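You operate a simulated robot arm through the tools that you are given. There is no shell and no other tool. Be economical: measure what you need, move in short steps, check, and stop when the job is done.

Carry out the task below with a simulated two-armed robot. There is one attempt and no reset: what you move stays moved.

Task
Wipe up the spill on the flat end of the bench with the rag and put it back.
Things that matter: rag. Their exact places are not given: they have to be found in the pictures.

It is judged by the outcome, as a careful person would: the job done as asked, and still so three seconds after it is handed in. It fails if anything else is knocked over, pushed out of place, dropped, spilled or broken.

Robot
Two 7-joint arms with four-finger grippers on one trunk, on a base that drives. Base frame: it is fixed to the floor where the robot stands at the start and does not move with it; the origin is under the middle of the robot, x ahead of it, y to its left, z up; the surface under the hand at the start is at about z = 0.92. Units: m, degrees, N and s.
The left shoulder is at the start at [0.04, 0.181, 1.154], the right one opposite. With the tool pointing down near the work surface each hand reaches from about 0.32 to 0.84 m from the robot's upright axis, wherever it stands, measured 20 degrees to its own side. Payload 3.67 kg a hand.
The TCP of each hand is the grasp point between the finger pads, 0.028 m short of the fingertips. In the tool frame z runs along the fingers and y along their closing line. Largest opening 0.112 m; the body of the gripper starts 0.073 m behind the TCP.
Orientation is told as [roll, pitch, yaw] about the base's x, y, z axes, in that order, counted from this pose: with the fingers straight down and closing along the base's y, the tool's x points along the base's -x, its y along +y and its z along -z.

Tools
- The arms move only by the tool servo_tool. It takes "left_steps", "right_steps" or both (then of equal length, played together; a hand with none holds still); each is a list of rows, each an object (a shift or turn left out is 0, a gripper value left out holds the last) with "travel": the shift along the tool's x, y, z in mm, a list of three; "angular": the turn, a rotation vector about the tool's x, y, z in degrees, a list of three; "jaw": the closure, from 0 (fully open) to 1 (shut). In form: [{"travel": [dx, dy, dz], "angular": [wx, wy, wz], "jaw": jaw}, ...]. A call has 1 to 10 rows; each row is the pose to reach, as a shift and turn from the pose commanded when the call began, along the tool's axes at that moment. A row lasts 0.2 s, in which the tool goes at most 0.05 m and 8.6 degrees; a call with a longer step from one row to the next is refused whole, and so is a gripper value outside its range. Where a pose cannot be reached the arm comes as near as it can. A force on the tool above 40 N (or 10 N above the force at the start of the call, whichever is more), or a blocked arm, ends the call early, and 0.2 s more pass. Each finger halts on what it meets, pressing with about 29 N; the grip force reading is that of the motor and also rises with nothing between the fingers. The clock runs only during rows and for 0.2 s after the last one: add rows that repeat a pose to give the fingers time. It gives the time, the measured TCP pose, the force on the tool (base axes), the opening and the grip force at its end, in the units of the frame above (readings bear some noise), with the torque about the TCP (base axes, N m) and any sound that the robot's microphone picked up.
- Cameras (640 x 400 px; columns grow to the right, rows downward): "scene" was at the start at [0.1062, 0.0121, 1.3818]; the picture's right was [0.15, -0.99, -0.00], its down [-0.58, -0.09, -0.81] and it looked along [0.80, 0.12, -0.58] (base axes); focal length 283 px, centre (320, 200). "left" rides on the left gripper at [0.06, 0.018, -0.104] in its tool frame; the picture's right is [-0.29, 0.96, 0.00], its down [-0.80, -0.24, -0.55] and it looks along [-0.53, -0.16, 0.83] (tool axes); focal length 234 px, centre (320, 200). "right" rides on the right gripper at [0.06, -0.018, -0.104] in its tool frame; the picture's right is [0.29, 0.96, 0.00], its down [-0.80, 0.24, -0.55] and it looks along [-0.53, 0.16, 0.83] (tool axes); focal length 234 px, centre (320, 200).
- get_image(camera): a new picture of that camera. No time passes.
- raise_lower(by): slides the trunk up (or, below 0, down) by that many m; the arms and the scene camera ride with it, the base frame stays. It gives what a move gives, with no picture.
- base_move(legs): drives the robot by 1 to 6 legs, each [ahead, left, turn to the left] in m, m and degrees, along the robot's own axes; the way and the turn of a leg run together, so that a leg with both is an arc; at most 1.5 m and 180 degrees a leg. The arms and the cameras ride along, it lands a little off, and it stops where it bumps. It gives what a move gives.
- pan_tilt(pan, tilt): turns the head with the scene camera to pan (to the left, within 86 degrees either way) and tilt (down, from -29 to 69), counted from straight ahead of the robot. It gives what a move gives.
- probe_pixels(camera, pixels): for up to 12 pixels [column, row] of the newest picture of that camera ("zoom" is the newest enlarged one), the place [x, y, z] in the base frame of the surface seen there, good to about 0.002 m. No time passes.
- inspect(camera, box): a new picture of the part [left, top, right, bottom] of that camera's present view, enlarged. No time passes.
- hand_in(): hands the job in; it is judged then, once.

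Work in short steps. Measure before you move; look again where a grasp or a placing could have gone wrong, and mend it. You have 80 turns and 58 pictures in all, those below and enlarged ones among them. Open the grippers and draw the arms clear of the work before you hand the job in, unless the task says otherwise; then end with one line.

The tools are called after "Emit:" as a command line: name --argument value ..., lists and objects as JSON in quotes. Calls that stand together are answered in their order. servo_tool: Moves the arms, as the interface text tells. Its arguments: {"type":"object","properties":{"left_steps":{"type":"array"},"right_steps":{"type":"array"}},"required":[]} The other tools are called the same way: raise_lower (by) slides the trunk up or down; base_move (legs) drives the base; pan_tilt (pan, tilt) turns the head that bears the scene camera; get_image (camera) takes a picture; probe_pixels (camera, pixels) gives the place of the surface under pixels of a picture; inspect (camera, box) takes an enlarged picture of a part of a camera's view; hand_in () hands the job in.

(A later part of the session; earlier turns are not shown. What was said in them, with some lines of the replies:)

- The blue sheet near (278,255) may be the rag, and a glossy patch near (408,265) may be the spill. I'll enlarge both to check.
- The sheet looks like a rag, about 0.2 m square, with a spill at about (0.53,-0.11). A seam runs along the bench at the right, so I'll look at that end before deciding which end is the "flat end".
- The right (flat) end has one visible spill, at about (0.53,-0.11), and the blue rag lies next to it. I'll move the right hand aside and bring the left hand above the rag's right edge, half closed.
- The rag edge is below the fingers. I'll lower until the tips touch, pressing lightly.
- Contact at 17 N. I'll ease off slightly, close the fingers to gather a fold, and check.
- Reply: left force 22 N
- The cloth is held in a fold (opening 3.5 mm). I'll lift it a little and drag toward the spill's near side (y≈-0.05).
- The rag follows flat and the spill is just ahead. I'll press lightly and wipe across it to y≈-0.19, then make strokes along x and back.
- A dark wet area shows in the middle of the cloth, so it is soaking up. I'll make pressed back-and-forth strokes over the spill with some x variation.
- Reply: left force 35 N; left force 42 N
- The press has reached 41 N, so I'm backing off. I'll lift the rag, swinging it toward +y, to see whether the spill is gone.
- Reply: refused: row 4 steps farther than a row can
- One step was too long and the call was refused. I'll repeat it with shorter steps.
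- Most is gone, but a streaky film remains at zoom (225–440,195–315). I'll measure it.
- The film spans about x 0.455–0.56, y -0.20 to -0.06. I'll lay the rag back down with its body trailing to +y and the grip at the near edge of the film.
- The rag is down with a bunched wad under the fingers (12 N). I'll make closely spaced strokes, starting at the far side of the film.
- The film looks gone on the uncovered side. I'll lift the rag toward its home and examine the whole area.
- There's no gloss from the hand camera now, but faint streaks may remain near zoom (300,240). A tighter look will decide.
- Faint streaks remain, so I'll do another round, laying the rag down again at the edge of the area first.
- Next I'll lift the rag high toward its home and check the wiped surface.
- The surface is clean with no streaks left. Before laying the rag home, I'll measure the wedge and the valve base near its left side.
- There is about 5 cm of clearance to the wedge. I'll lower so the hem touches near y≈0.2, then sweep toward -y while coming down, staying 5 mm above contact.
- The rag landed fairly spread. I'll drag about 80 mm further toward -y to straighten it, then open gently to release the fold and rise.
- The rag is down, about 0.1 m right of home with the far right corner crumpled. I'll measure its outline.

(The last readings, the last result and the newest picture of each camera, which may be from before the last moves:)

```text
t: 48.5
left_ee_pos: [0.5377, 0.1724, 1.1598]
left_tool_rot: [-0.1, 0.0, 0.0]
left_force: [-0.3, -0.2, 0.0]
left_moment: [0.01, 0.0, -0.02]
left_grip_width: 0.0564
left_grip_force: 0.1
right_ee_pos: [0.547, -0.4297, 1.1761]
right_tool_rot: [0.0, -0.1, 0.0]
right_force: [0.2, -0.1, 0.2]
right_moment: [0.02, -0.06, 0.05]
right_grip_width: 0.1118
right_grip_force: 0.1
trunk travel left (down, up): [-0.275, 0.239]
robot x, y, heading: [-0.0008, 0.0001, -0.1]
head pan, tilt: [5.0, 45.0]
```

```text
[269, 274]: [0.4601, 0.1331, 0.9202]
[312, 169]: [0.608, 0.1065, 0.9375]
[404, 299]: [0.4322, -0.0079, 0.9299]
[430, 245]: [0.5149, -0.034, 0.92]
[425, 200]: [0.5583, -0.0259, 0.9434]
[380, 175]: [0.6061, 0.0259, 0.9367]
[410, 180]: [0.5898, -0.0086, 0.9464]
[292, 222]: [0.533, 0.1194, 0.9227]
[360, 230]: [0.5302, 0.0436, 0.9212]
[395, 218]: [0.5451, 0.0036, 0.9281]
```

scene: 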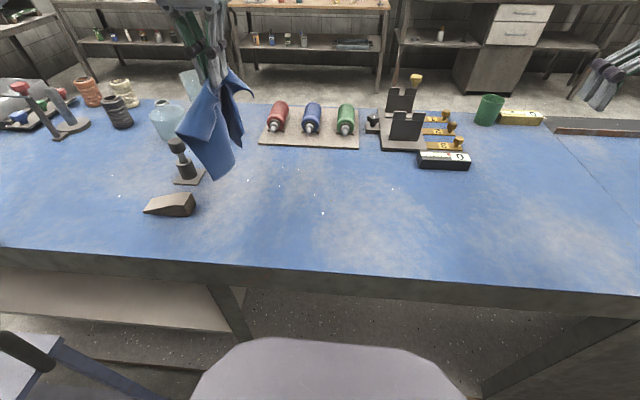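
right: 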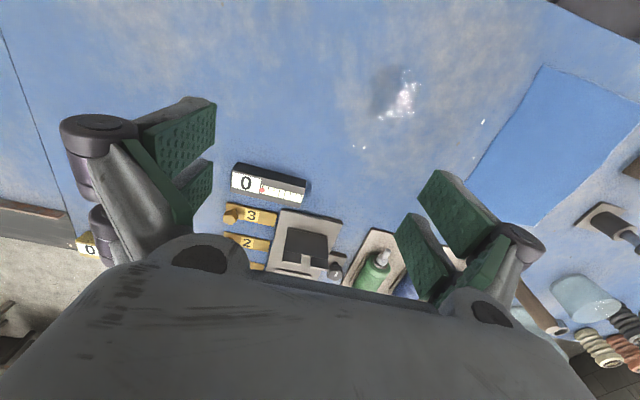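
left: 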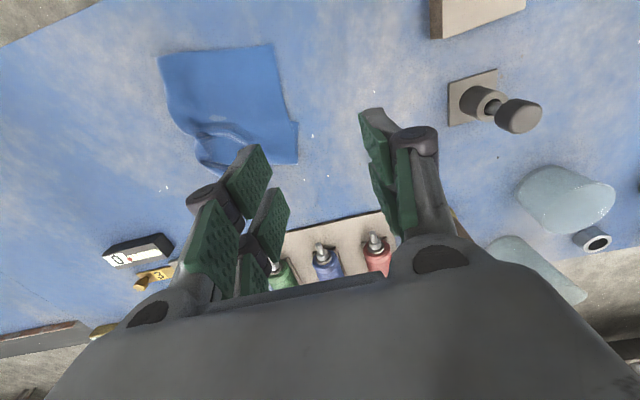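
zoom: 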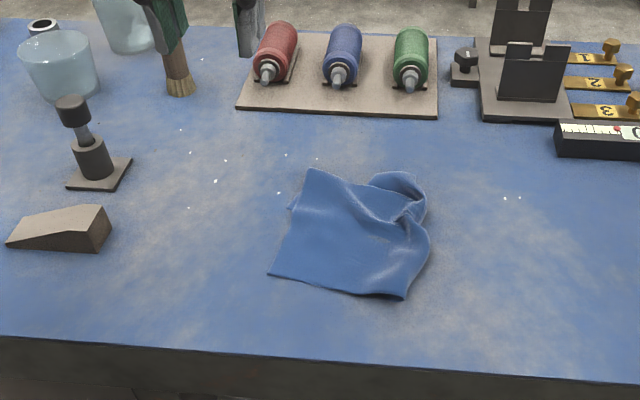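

The left edge is at y≈0.12–0.13 and should be at ≈0.257. I'll pinch just inside it and drag toward +y.

Emit:
servo_tool --left_steps '[{"travel": [2, -30, 40]}, {"travel": [4, -60, 80]}, {"travel": [5, -80, 120]}, {"travel": [5, -80, 160]}, {"travel": [5, -80, 195]}, {"travel": [5, -80, 208]}, {"travel": [5, -80, 212]}, {"travel": [5, -80, 212]}]'

Emit:
servo_tool --left_steps '[{"travel": [0, 0, 0], "jaw": 0.7}, {"travel": [0, 0, 0], "jaw": 0.85}, {"travel": [0, 0, 0], "jaw": 1.0}, {"travel": [0, 0, 0], "jaw": 1.0}, {"travel": [0, 0, 0], "jaw": 1.0}]'

Emit:
servo_tool --left_steps '[{"travel": [0, 0, -8]}, {"travel": [0, 20, -10]}, {"travel": [0, 40, -10]}, {"travel": [0, 60, -10]}, {"travel": [0, 80, -10]}, {"travel": [0, 100, -10]}, {"travel": [0, 120, -10]}, {"travel": [0, 140, -8]}, {"travel": [0, 140, -6]}]'

Emit:
inspect --camera "scene" --box '[140, 90, 460, 290]'

```text
t: 50.3
left_ee_pos: [0.5339, 0.0892, 0.9475]
left_tool_rot: [-0.2, -0.4, 0.0]
left_force: [3.4, -0.8, 24.0]
left_moment: [-0.25, -0.25, -0.09]
left_grip_width: 0.0589
left_grip_force: 5.9
right_ee_pos: [0.5448, -0.4298, 1.1775]
right_tool_rot: [0.0, -0.1, 0.0]
right_force: [-0.9, -0.1, -0.3]
right_moment: [-0.04, -0.03, 0.02]
right_grip_width: 0.1123
right_grip_force: 0.0
trunk travel left (down, up): [-0.275, 0.239]
robot x, y, heading: [0.0015, 0.0017, -0.2]
head pan, tilt: [5.0, 45.0]
```

```text
t: 50.9
left_ee_pos: [0.535, 0.0887, 0.9472]
left_tool_rot: [-0.4, -0.4, -0.1]
left_force: [0.2, -1.0, 13.1]
left_moment: [-0.1, -0.17, 0.04]
left_grip_width: 0.0061
left_grip_force: 24.0
right_ee_pos: [0.546, -0.4291, 1.1762]
right_tool_rot: [0.1, 0.0, 0.0]
right_force: [0.3, 0.5, -0.3]
right_moment: [-0.02, 0.06, 0.01]
right_grip_width: 0.1119
right_grip_force: 0.1
trunk travel left (down, up): [-0.275, 0.239]
robot x, y, heading: [-0.0023, 0.0006, -0.2]
head pan, tilt: [5.0, 45.0]
stopped in row 3 (left hand): the force on the tool passed its limit at 41 N (the readings are from after the stop); the commanded pose is now the measured one
```

```text
t: 52.9
left_ee_pos: [0.5336, 0.2292, 0.9525]
left_tool_rot: [-0.2, -0.2, -0.1]
left_force: [-0.6, 0.1, 0.2]
left_moment: [0.0, -0.02, 0.02]
left_grip_width: 0.0027
left_grip_force: 28.3
right_ee_pos: [0.5468, -0.43, 1.1758]
right_tool_rot: [0.0, 0.0, -0.1]
right_force: [0.5, -0.7, 0.1]
right_moment: [0.01, 0.0, -0.03]
right_grip_width: 0.1118
right_grip_force: 0.0
trunk travel left (down, up): [-0.275, 0.239]
robot x, y, heading: [-0.0014, 0.0013, 0.2]
head pan, tilt: [5.0, 45.0]
```

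```text
2.00 times, centred on (300, 190) of scene
```

zoom: 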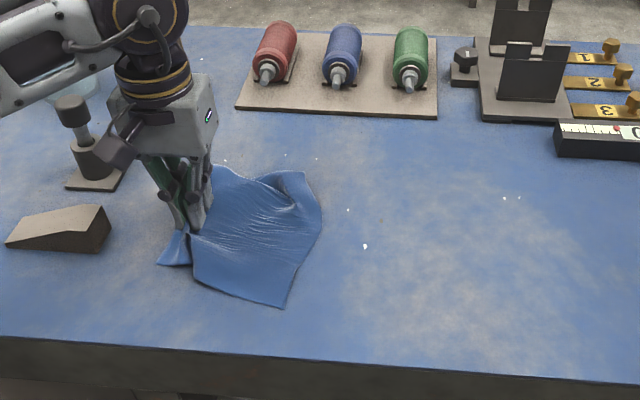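

The rag flattened well as it moved. I'll open here to spread the pinch, rise, and check.

Emit:
servo_tool --left_steps '[{"travel": [0, 0, 3], "jaw": 0.9}, {"travel": [0, 0, 3], "jaw": 0.7}, {"travel": [0, 0, 3], "jaw": 0.55}, {"travel": [0, 0, 1]}, {"travel": [0, 0, -30]}, {"travel": [0, -20, -70]}, {"travel": [0, -20, -110]}, {"travel": [0, -20, -150]}, {"travel": [0, -20, -190]}, {"travel": [0, -20, -230]}]'

Emit:
inspect --camera "scene" --box '[140, 90, 460, 290]'

Emit:
get_image --camera "left"

```text
t: 55.1
left_ee_pos: [0.5321, 0.2115, 1.1844]
left_tool_rot: [-0.2, -0.4, 0.0]
left_force: [0.2, 0.0, -0.3]
left_moment: [0.02, -0.02, -0.03]
left_grip_width: 0.0503
left_grip_force: 0.1
right_ee_pos: [0.546, -0.4301, 1.1749]
right_tool_rot: [0.0, 0.0, 0.0]
right_force: [-1.1, -0.1, 0.6]
right_moment: [0.0, 0.0, 0.04]
right_grip_width: 0.1118
right_grip_force: 0.0
trunk travel left (down, up): [-0.275, 0.239]
robot x, y, heading: [-0.0037, 0.0025, 0.3]
head pan, tilt: [5.0, 45.0]
```

```text
2.00 times, centred on (300, 190) of scene
```

zoom: 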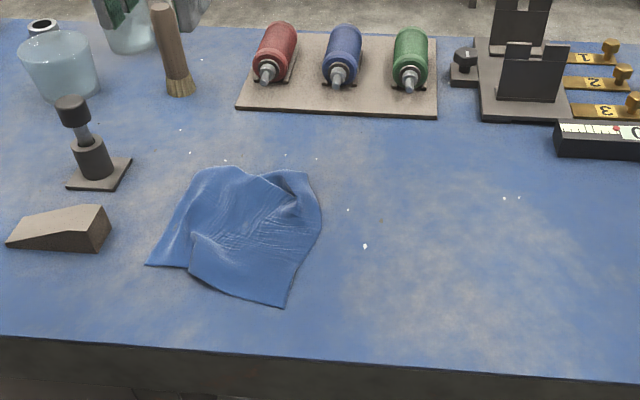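

```text
21 pictures are left
```

left: 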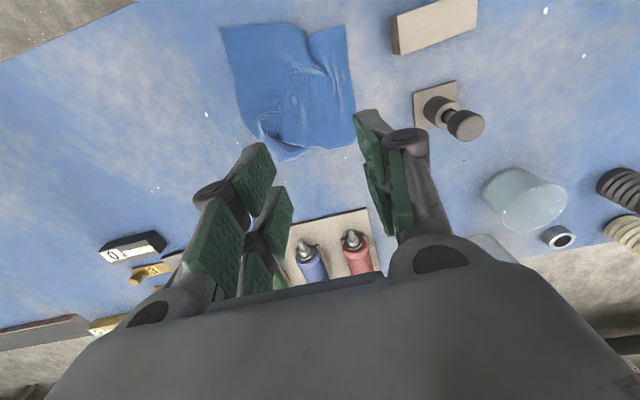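

It's nearly home. The far right corner is curled at zoom (300,185), so I'll measure the corners to pull it out once.

Emit:
probe_pixels --camera "zoom" --pixels '[[147, 264], [208, 169], [305, 174], [321, 212], [283, 306], [190, 270], [290, 190], [285, 215], [250, 180]]'

Emit:
inspect --camera "scene" --box '[205, 160, 325, 250]'

```text
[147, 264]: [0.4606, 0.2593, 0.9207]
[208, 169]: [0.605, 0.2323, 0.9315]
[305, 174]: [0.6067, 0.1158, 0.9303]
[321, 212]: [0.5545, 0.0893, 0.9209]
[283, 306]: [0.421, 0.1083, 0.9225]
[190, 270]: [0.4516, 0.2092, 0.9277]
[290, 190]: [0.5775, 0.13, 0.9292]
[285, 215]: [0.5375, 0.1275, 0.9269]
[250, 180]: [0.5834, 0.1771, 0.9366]
```

```text
4.44 times, centred on (265, 205) of scene
```

zoom: 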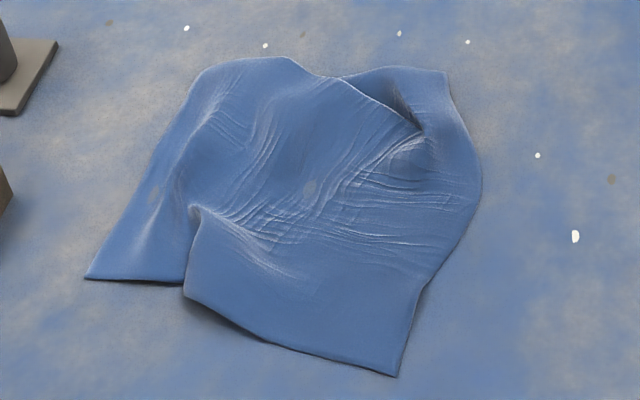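

The corner is curled at about (0.59,0.12). I'll pinch there and pull outward (+x, -y) by about 5 cm.

Emit:
servo_tool --left_steps '[{"travel": [-15, -25, 40]}, {"travel": [-30, -50, 75]}, {"travel": [-45, -75, 110]}, {"travel": [-57, -97, 145]}, {"travel": [-57, -97, 185]}, {"travel": [-57, -97, 215]}, {"travel": [-57, -97, 230]}, {"travel": [-57, -97, 234]}]'

Emit:
servo_tool --left_steps '[{"travel": [0, 0, 0], "jaw": 0.7}, {"travel": [0, 0, 0], "jaw": 0.85}, {"travel": [0, 0, -1], "jaw": 1.0}, {"travel": [0, 0, -2], "jaw": 1.0}, {"travel": [0, 0, -2], "jaw": 1.0}]'

Emit:
inspect --camera "scene" --box '[140, 90, 460, 290]'

```text
t: 56.9
left_ee_pos: [0.5902, 0.1122, 0.9497]
left_tool_rot: [-0.2, -0.3, -0.1]
left_force: [1.5, 0.1, 3.5]
left_moment: [0.09, 0.0, -0.01]
left_grip_width: 0.0505
left_grip_force: 0.3
right_ee_pos: [0.5455, -0.4294, 1.176]
right_tool_rot: [-0.1, 0.0, 0.0]
right_force: [-0.1, -0.2, 0.3]
right_moment: [0.04, -0.01, 0.0]
right_grip_width: 0.1121
right_grip_force: 0.0
trunk travel left (down, up): [-0.275, 0.239]
robot x, y, heading: [0.0027, -0.0007, -0.1]
head pan, tilt: [5.0, 45.0]
```

```text
t: 58.1
left_ee_pos: [0.5908, 0.1113, 0.9507]
left_tool_rot: [-0.3, -0.2, 0.0]
left_force: [0.2, 0.1, -0.3]
left_moment: [0.0, 0.05, 0.01]
left_grip_width: 0.0026
left_grip_force: 27.4
right_ee_pos: [0.5466, -0.4297, 1.1762]
right_tool_rot: [0.0, -0.1, 0.1]
right_force: [0.9, 0.2, 0.1]
right_moment: [0.0, 0.0, 0.02]
right_grip_width: 0.1118
right_grip_force: 0.0
trunk travel left (down, up): [-0.275, 0.239]
robot x, y, heading: [-0.0011, -0.0021, 0.0]
head pan, tilt: [5.0, 45.0]
```

```text
2.00 times, centred on (300, 190) of scene
```

zoom: 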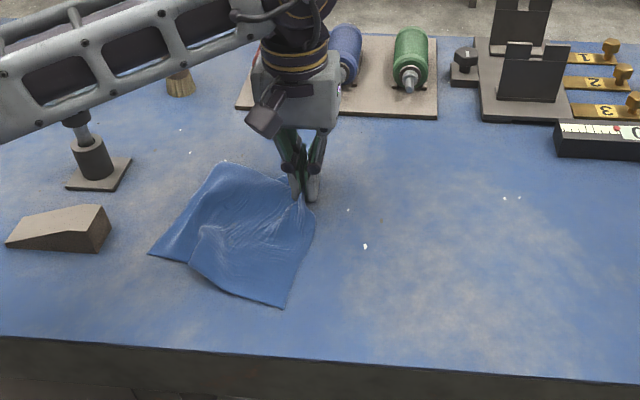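

The corner is held. I'll pull it outward low over the bench and release.

Emit:
servo_tool --left_steps '[{"travel": [0, 0, -4]}, {"travel": [-10, -6, -5]}, {"travel": [-20, -12, -5]}, {"travel": [-30, -20, -5]}, {"travel": [-40, -28, -4]}, {"travel": [-40, -28, -2]}, {"travel": [-40, -28, -1], "jaw": 0.8}, {"travel": [-40, -28, -1], "jaw": 0.6}, {"travel": [-40, -28, -10], "jaw": 0.6}, {"travel": [-40, -28, -50]}]'

Emit:
servo_tool --left_steps '[{"travel": [10, 0, -40]}, {"travel": [30, 0, -80]}, {"travel": [60, 20, -110]}, {"travel": [80, 60, -140]}, {"travel": [80, 100, -170]}, {"travel": [80, 140, -180]}]'

Emit:
inspect --camera "scene" --box '[140, 90, 460, 290]'

```text
t: 60.3
left_ee_pos: [0.6307, 0.0847, 1.0011]
left_tool_rot: [-0.2, -0.3, 0.0]
left_force: [-0.2, 0.9, 0.1]
left_moment: [0.0, -0.01, -0.01]
left_grip_width: 0.0447
left_grip_force: 0.1
right_ee_pos: [0.5445, -0.4299, 1.1755]
right_tool_rot: [0.0, 0.0, -0.1]
right_force: [0.2, -0.6, -0.8]
right_moment: [0.05, -0.01, -0.01]
right_grip_width: 0.1119
right_grip_force: 0.0
trunk travel left (down, up): [-0.275, 0.239]
robot x, y, heading: [-0.0034, -0.0016, -0.0]
head pan, tilt: [5.0, 45.0]
```

```text
refused: row 4 steps farther than a row can; nothing moved
```

```text
2.00 times, centred on (300, 190) of scene
```

zoom: 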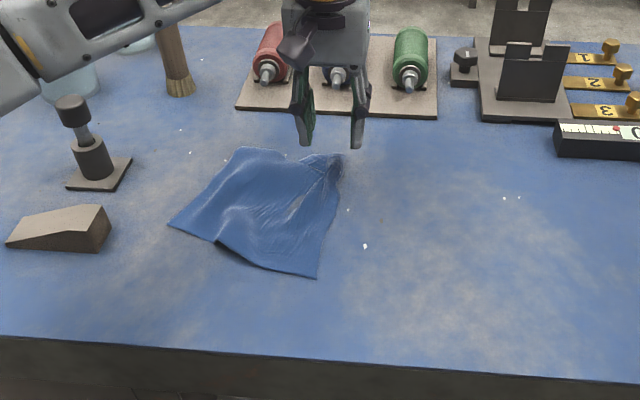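

The far right corner is now at home. The front left corner, zoom (172,226), should be near (0.42,0.25), so I'll measure it and pull it there.

Emit:
probe_pixels --camera "zoom" --pixels '[[172, 226], [238, 150], [338, 156], [316, 276], [215, 243], [200, 222], [335, 215]]'

Emit:
servo_tool --left_steps '[{"travel": [10, 0, -30]}, {"travel": [30, 15, -60]}, {"travel": [55, 40, -80]}, {"travel": [80, 70, -95]}, {"travel": [100, 100, -100]}, {"travel": [115, 125, -100]}]'

```text
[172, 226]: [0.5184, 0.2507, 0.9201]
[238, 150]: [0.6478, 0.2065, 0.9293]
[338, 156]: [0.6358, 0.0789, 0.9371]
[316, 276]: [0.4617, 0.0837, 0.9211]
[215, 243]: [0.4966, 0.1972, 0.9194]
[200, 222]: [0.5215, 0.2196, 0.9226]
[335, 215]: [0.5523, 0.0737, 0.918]
```

```text
t: 61.7
left_ee_pos: [0.5146, 0.2105, 1.0977]
left_tool_rot: [-0.2, -0.2, 0.0]
left_force: [0.0, 1.1, -0.1]
left_moment: [-0.01, 0.03, -0.01]
left_grip_width: 0.0446
left_grip_force: 0.1
right_ee_pos: [0.5459, -0.43, 1.1746]
right_tool_rot: [0.0, 0.0, 0.0]
right_force: [0.4, 0.1, 0.0]
right_moment: [0.0, 0.0, 0.01]
right_grip_width: 0.1121
right_grip_force: 0.1
trunk travel left (down, up): [-0.275, 0.239]
robot x, y, heading: [-0.001, -0.0001, -0.2]
head pan, tilt: [5.0, 45.0]
```

I'll pinch near that corner at (0.53,0.222), then drag it about 9 cm toward the robot.

Emit:
servo_tool --left_steps '[{"travel": [-15, 12, 40]}, {"travel": [-15, 12, 80]}, {"travel": [-15, 12, 120]}, {"travel": [-15, 12, 142]}, {"travel": [-15, 12, 148]}, {"travel": [-15, 12, 149]}, {"travel": [-15, 12, 149], "jaw": 0.75}, {"travel": [-15, 12, 148], "jaw": 0.9}, {"travel": [-15, 12, 147], "jaw": 1.0}, {"travel": [-15, 12, 147], "jaw": 1.0}]'

Emit:
servo_tool --left_steps '[{"travel": [0, 0, -4]}, {"travel": [20, 4, -5]}, {"travel": [40, 8, -5]}, {"travel": [60, 12, -5]}, {"travel": [80, 16, -4]}, {"travel": [90, 18, -3]}, {"travel": [90, 18, -2]}]'

Emit:
inspect --camera "scene" --box '[140, 90, 460, 290]'

```text
t: 63.9
left_ee_pos: [0.5313, 0.2206, 0.9532]
left_tool_rot: [-0.4, -0.1, 0.0]
left_force: [-0.2, -0.6, 0.1]
left_moment: [-0.04, 0.01, -0.03]
left_grip_width: 0.0029
left_grip_force: 27.6
right_ee_pos: [0.5451, -0.4299, 1.1763]
right_tool_rot: [-0.1, 0.1, 0.0]
right_force: [-0.6, 1.0, -0.3]
right_moment: [-0.03, -0.01, 0.07]
right_grip_width: 0.1118
right_grip_force: 0.2
trunk travel left (down, up): [-0.275, 0.239]
robot x, y, heading: [-0.0004, 0.0005, -0.1]
head pan, tilt: [5.0, 45.0]
```

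```text
t: 65.5
left_ee_pos: [0.4412, 0.2391, 0.955]
left_tool_rot: [-0.2, -0.3, 0.2]
left_force: [0.9, -0.9, 0.4]
left_moment: [-0.03, -0.01, 0.02]
left_grip_width: 0.0031
left_grip_force: 28.2
right_ee_pos: [0.5473, -0.4296, 1.1756]
right_tool_rot: [-0.1, 0.0, 0.0]
right_force: [-0.3, 0.1, 0.8]
right_moment: [0.0, -0.02, 0.01]
right_grip_width: 0.1121
right_grip_force: 0.0
trunk travel left (down, up): [-0.275, 0.239]
robot x, y, heading: [-0.0021, -0.0009, -0.1]
head pan, tilt: [5.0, 45.0]
```

```text
2.00 times, centred on (300, 190) of scene
```

zoom: 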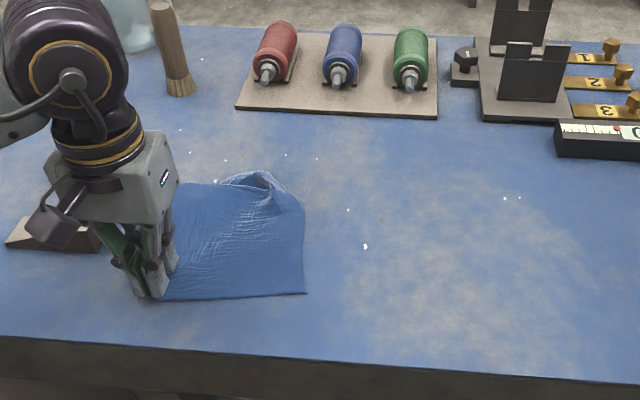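

The front edge is now square and close to home. I'll release and rise straight up, clear of the wedge.

Emit:
servo_tool --left_steps '[{"travel": [0, 0, 2], "jaw": 0.9}, {"travel": [0, 0, 2], "jaw": 0.75}, {"travel": [0, 0, 2], "jaw": 0.6}, {"travel": [0, 0, -20]}, {"travel": [0, -10, -60]}, {"travel": [0, -20, -100]}, {"travel": [-10, -30, -140]}, {"travel": [-20, -30, -180]}, {"travel": [-20, -30, -220]}]'

Emit:
inspect --camera "scene" --box '[140, 90, 460, 290]'

```text
t: 67.5
left_ee_pos: [0.458, 0.21, 1.1767]
left_tool_rot: [-0.2, -0.3, 0.0]
left_force: [-0.4, -0.2, -0.4]
left_moment: [0.05, 0.01, 0.02]
left_grip_width: 0.0447
left_grip_force: 0.1
right_ee_pos: [0.5451, -0.4305, 1.1755]
right_tool_rot: [0.0, 0.0, -0.1]
right_force: [0.4, -0.3, 0.0]
right_moment: [0.05, -0.05, -0.03]
right_grip_width: 0.1119
right_grip_force: 0.1
trunk travel left (down, up): [-0.275, 0.239]
robot x, y, heading: [0.0002, -0.0024, 0.2]
head pan, tilt: [5.0, 45.0]
```

```text
2.00 times, centred on (300, 190) of scene
```

zoom: 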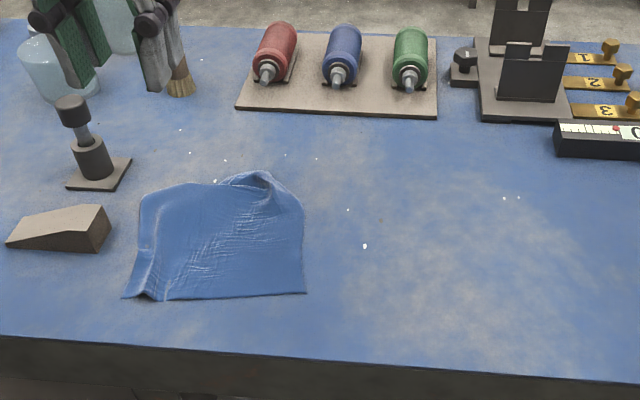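

Nearly right. The far right corner near zoom (268,182) is still short of home, so I'll measure it for one last gentle pull.

Emit:
probe_pixels --camera "zoom" --pixels '[[124, 297], [145, 197], [262, 180], [275, 195], [302, 212], [304, 293], [220, 240], [225, 185]]'

```text
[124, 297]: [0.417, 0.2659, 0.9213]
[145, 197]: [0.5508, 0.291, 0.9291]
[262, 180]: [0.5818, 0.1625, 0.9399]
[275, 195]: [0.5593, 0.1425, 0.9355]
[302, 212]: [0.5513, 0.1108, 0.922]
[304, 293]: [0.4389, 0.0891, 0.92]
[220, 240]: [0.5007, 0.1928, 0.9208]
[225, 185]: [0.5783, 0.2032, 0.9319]
```

I'll pinch the lump at about (0.573,0.15) and pull it +x/-y by roughly 6 cm.

Emit:
servo_tool --left_steps '[{"travel": [-25, -15, 20]}, {"travel": [-55, -30, 50]}, {"travel": [-85, -45, 80]}, {"travel": [-110, -58, 110]}, {"travel": [-115, -60, 150]}, {"travel": [-115, -60, 190]}, {"travel": [-115, -60, 215]}, {"travel": [-115, -60, 225]}, {"travel": [-115, -60, 227]}]'

Emit:
servo_tool --left_steps '[{"travel": [0, 0, 0], "jaw": 0.75}, {"travel": [0, 0, -1], "jaw": 0.9}, {"travel": [0, 0, -2], "jaw": 1.0}, {"travel": [0, 0, -2], "jaw": 1.0}, {"travel": [0, 0, -5], "jaw": 1.0}, {"travel": [-15, -11, -6]}, {"travel": [-30, -22, -6]}, {"travel": [-45, -33, -6]}, {"travel": [-58, -42, -5]}, {"travel": [-58, -42, -4]}]'

Emit:
inspect --camera "scene" --box '[140, 90, 460, 290]'

```text
t: 69.5
left_ee_pos: [0.5768, 0.1494, 0.9497]
left_tool_rot: [-0.4, -0.3, 0.0]
left_force: [0.4, 0.4, 2.4]
left_moment: [0.09, -0.06, 0.04]
left_grip_width: 0.0454
left_grip_force: 0.9
right_ee_pos: [0.5463, -0.4302, 1.1756]
right_tool_rot: [0.0, 0.0, -0.1]
right_force: [0.6, 0.8, 0.3]
right_moment: [-0.03, -0.01, 0.0]
right_grip_width: 0.1118
right_grip_force: 0.1
trunk travel left (down, up): [-0.275, 0.239]
robot x, y, heading: [-0.0009, 0.0002, 0.0]
head pan, tilt: [5.0, 45.0]
```

```text
t: 71.7
left_ee_pos: [0.6345, 0.1073, 0.9535]
left_tool_rot: [-0.3, -0.3, 0.0]
left_force: [0.1, 0.1, 1.1]
left_moment: [0.05, -0.03, 0.02]
left_grip_width: 0.0027
left_grip_force: 27.9
right_ee_pos: [0.5459, -0.4294, 1.1762]
right_tool_rot: [0.0, -0.1, -0.1]
right_force: [-0.3, 0.3, 0.3]
right_moment: [-0.03, 0.01, -0.01]
right_grip_width: 0.112
right_grip_force: 0.1
trunk travel left (down, up): [-0.275, 0.239]
robot x, y, heading: [-0.0005, -0.0004, 0.3]
head pan, tilt: [5.0, 45.0]
```

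```text
2.00 times, centred on (300, 190) of scene
```

zoom: 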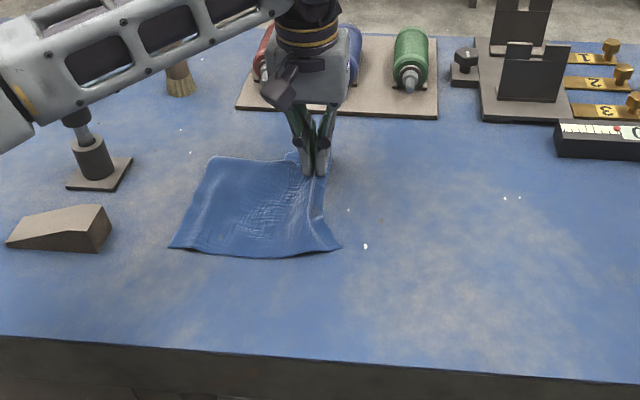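

The rag is now square but sits a few cm too far. I'll release, then pull the front edge's middle toward the robot about 4 cm to centre it.

Emit:
servo_tool --left_steps '[{"travel": [0, 0, 2], "jaw": 0.85}, {"travel": [0, 0, 2], "jaw": 0.65}, {"travel": [0, 0, -10], "jaw": 0.6}, {"travel": [0, 0, -50]}, {"travel": [0, 0, -90]}, {"travel": [20, 0, -130]}, {"travel": [50, 20, -140]}, {"travel": [80, 40, -140]}, {"travel": [110, 55, -140]}]'

Emit:
inspect --camera "scene" --box '[140, 90, 460, 290]'

Emit:
probe_pixels --camera "zoom" --pixels '[[172, 246], [212, 158], [322, 160], [338, 246], [255, 257], [300, 170]]'

```text
t: 73.7
left_ee_pos: [0.5229, 0.162, 1.0948]
left_tool_rot: [-0.4, -0.4, -0.1]
left_force: [0.7, -0.9, 0.2]
left_moment: [-0.03, -0.03, 0.0]
left_grip_width: 0.0448
left_grip_force: 0.1
right_ee_pos: [0.545, -0.4297, 1.1762]
right_tool_rot: [0.1, 0.0, -0.1]
right_force: [-0.2, 0.1, 0.2]
right_moment: [-0.03, -0.02, -0.01]
right_grip_width: 0.1119
right_grip_force: 0.1
trunk travel left (down, up): [-0.275, 0.239]
robot x, y, heading: [0.002, 0.0009, 0.1]
head pan, tilt: [5.0, 45.0]
```

```text
2.00 times, centred on (300, 190) of scene
```

zoom: 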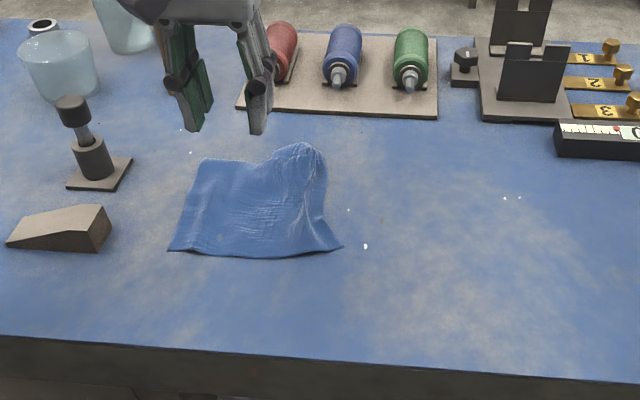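

```text
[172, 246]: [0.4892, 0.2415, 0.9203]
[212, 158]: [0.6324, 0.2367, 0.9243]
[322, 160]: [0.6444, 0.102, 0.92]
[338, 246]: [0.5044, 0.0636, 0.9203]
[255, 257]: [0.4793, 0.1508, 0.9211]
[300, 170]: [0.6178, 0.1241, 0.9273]
```

The front edge is at x≈0.48–0.50 and home is 0.42. I'll pinch its middle and pull about 5 cm toward the robot.

Emit:
servo_tool --left_steps '[{"travel": [23, -7, 40]}, {"travel": [23, -7, 80]}, {"travel": [23, -7, 120]}, {"travel": [23, -7, 140]}, {"travel": [23, -7, 146]}, {"travel": [23, -7, 147]}, {"travel": [23, -7, 147], "jaw": 0.75}, {"travel": [23, -7, 146], "jaw": 0.9}, {"travel": [23, -7, 145], "jaw": 1.0}, {"travel": [23, -7, 145], "jaw": 1.0}]'

Emit:
servo_tool --left_steps '[{"travel": [0, 0, -3]}, {"travel": [18, 0, -4]}, {"travel": [36, 0, -4]}, {"travel": [52, 0, -3]}, {"travel": [52, 0, 1], "jaw": 0.9}, {"travel": [52, 0, 1], "jaw": 0.75}, {"travel": [52, 0, 1], "jaw": 0.6}, {"travel": [52, 0, -20]}, {"travel": [52, 0, -60]}, {"travel": [52, 0, -100]}]'

Emit:
servo_tool --left_steps '[{"travel": [-15, 25, -30], "jaw": 0.4}, {"travel": [-25, 60, -60], "jaw": 0.2}, {"travel": [-25, 95, -90], "jaw": 0.0}, {"travel": [-25, 130, -110]}, {"travel": [-25, 165, -120]}, {"travel": [-25, 200, -120]}]'

Emit:
get_image --camera "scene"

Emit:
inspect --camera "scene" --box '[140, 90, 460, 290]'

```text
t: 75.9
left_ee_pos: [0.501, 0.1542, 0.9475]
left_tool_rot: [-0.2, -0.2, -0.2]
left_force: [-0.7, -3.1, 10.6]
left_moment: [-0.11, 0.16, -0.03]
left_grip_width: 0.0025
left_grip_force: 30.2
right_ee_pos: [0.5459, -0.4298, 1.176]
right_tool_rot: [0.0, 0.0, -0.1]
right_force: [0.7, -0.2, -0.3]
right_moment: [0.05, 0.01, 0.02]
right_grip_width: 0.112
right_grip_force: 0.0
trunk travel left (down, up): [-0.275, 0.239]
robot x, y, heading: [-0.0009, 0.0004, 0.2]
head pan, tilt: [5.0, 45.0]
```

```text
t: 78.1
left_ee_pos: [0.4479, 0.1535, 1.0452]
left_tool_rot: [-0.2, -0.3, -0.1]
left_force: [0.4, -0.4, 0.6]
left_moment: [0.0, 0.02, 0.0]
left_grip_width: 0.0449
left_grip_force: 0.0
right_ee_pos: [0.5466, -0.4291, 1.1762]
right_tool_rot: [0.1, 0.0, -0.1]
right_force: [0.6, -0.6, 0.2]
right_moment: [0.02, -0.02, -0.03]
right_grip_width: 0.1121
right_grip_force: 0.1
trunk travel left (down, up): [-0.275, 0.239]
robot x, y, heading: [-0.0005, 0.0022, 0.3]
head pan, tilt: [5.0, 45.0]
```

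```text
t: 79.5
left_ee_pos: [0.4732, 0.3595, 1.164]
left_tool_rot: [-0.2, -0.2, -0.1]
left_force: [-1.0, 0.6, -0.3]
left_moment: [-0.02, 0.01, 0.04]
left_grip_width: 0.1119
left_grip_force: 0.0
right_ee_pos: [0.5455, -0.4285, 1.1761]
right_tool_rot: [0.0, 0.0, 0.0]
right_force: [0.5, 0.3, -0.2]
right_moment: [-0.05, -0.02, 0.02]
right_grip_width: 0.1122
right_grip_force: 0.2
trunk travel left (down, up): [-0.275, 0.239]
robot x, y, heading: [-0.0003, -0.0004, -0.2]
head pan, tilt: [5.0, 45.0]
```

```text
13 pictures are left
```

scene: 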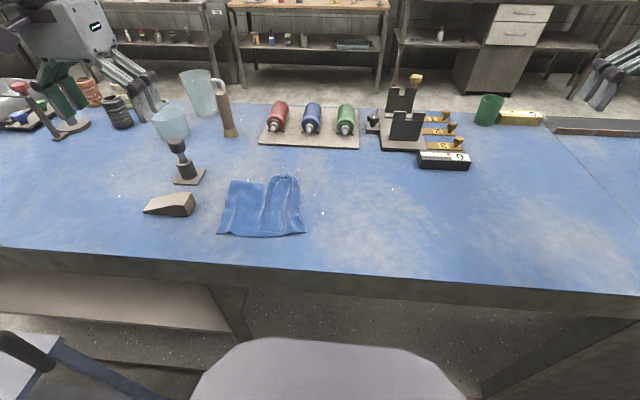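

```text
2.00 times, centred on (300, 190) of scene
```

zoom: 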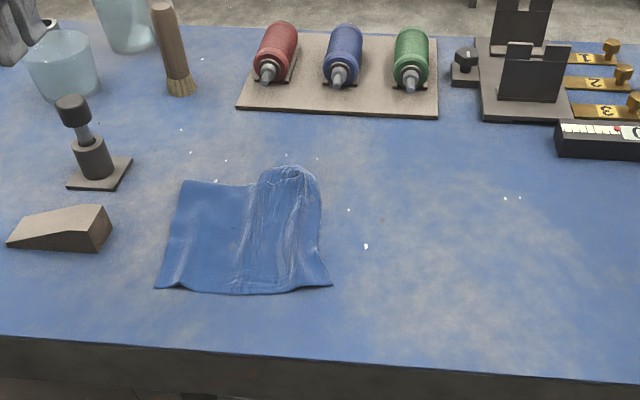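

The rag lies spread at its home: its front edge, zoom (155–330,287), is within about 2 cm of where it began. The spill area is clean, nothing else has moved, and both hands are open and clear, so I'm handing in.

Emit:
hand_in

```text
The job is handed in.
```

I wiped up the spill, with no streaks left in the last close-up, and put the rag back within about 2 cm of where it started; it is a bit creased, and its far edge is still slightly curled.
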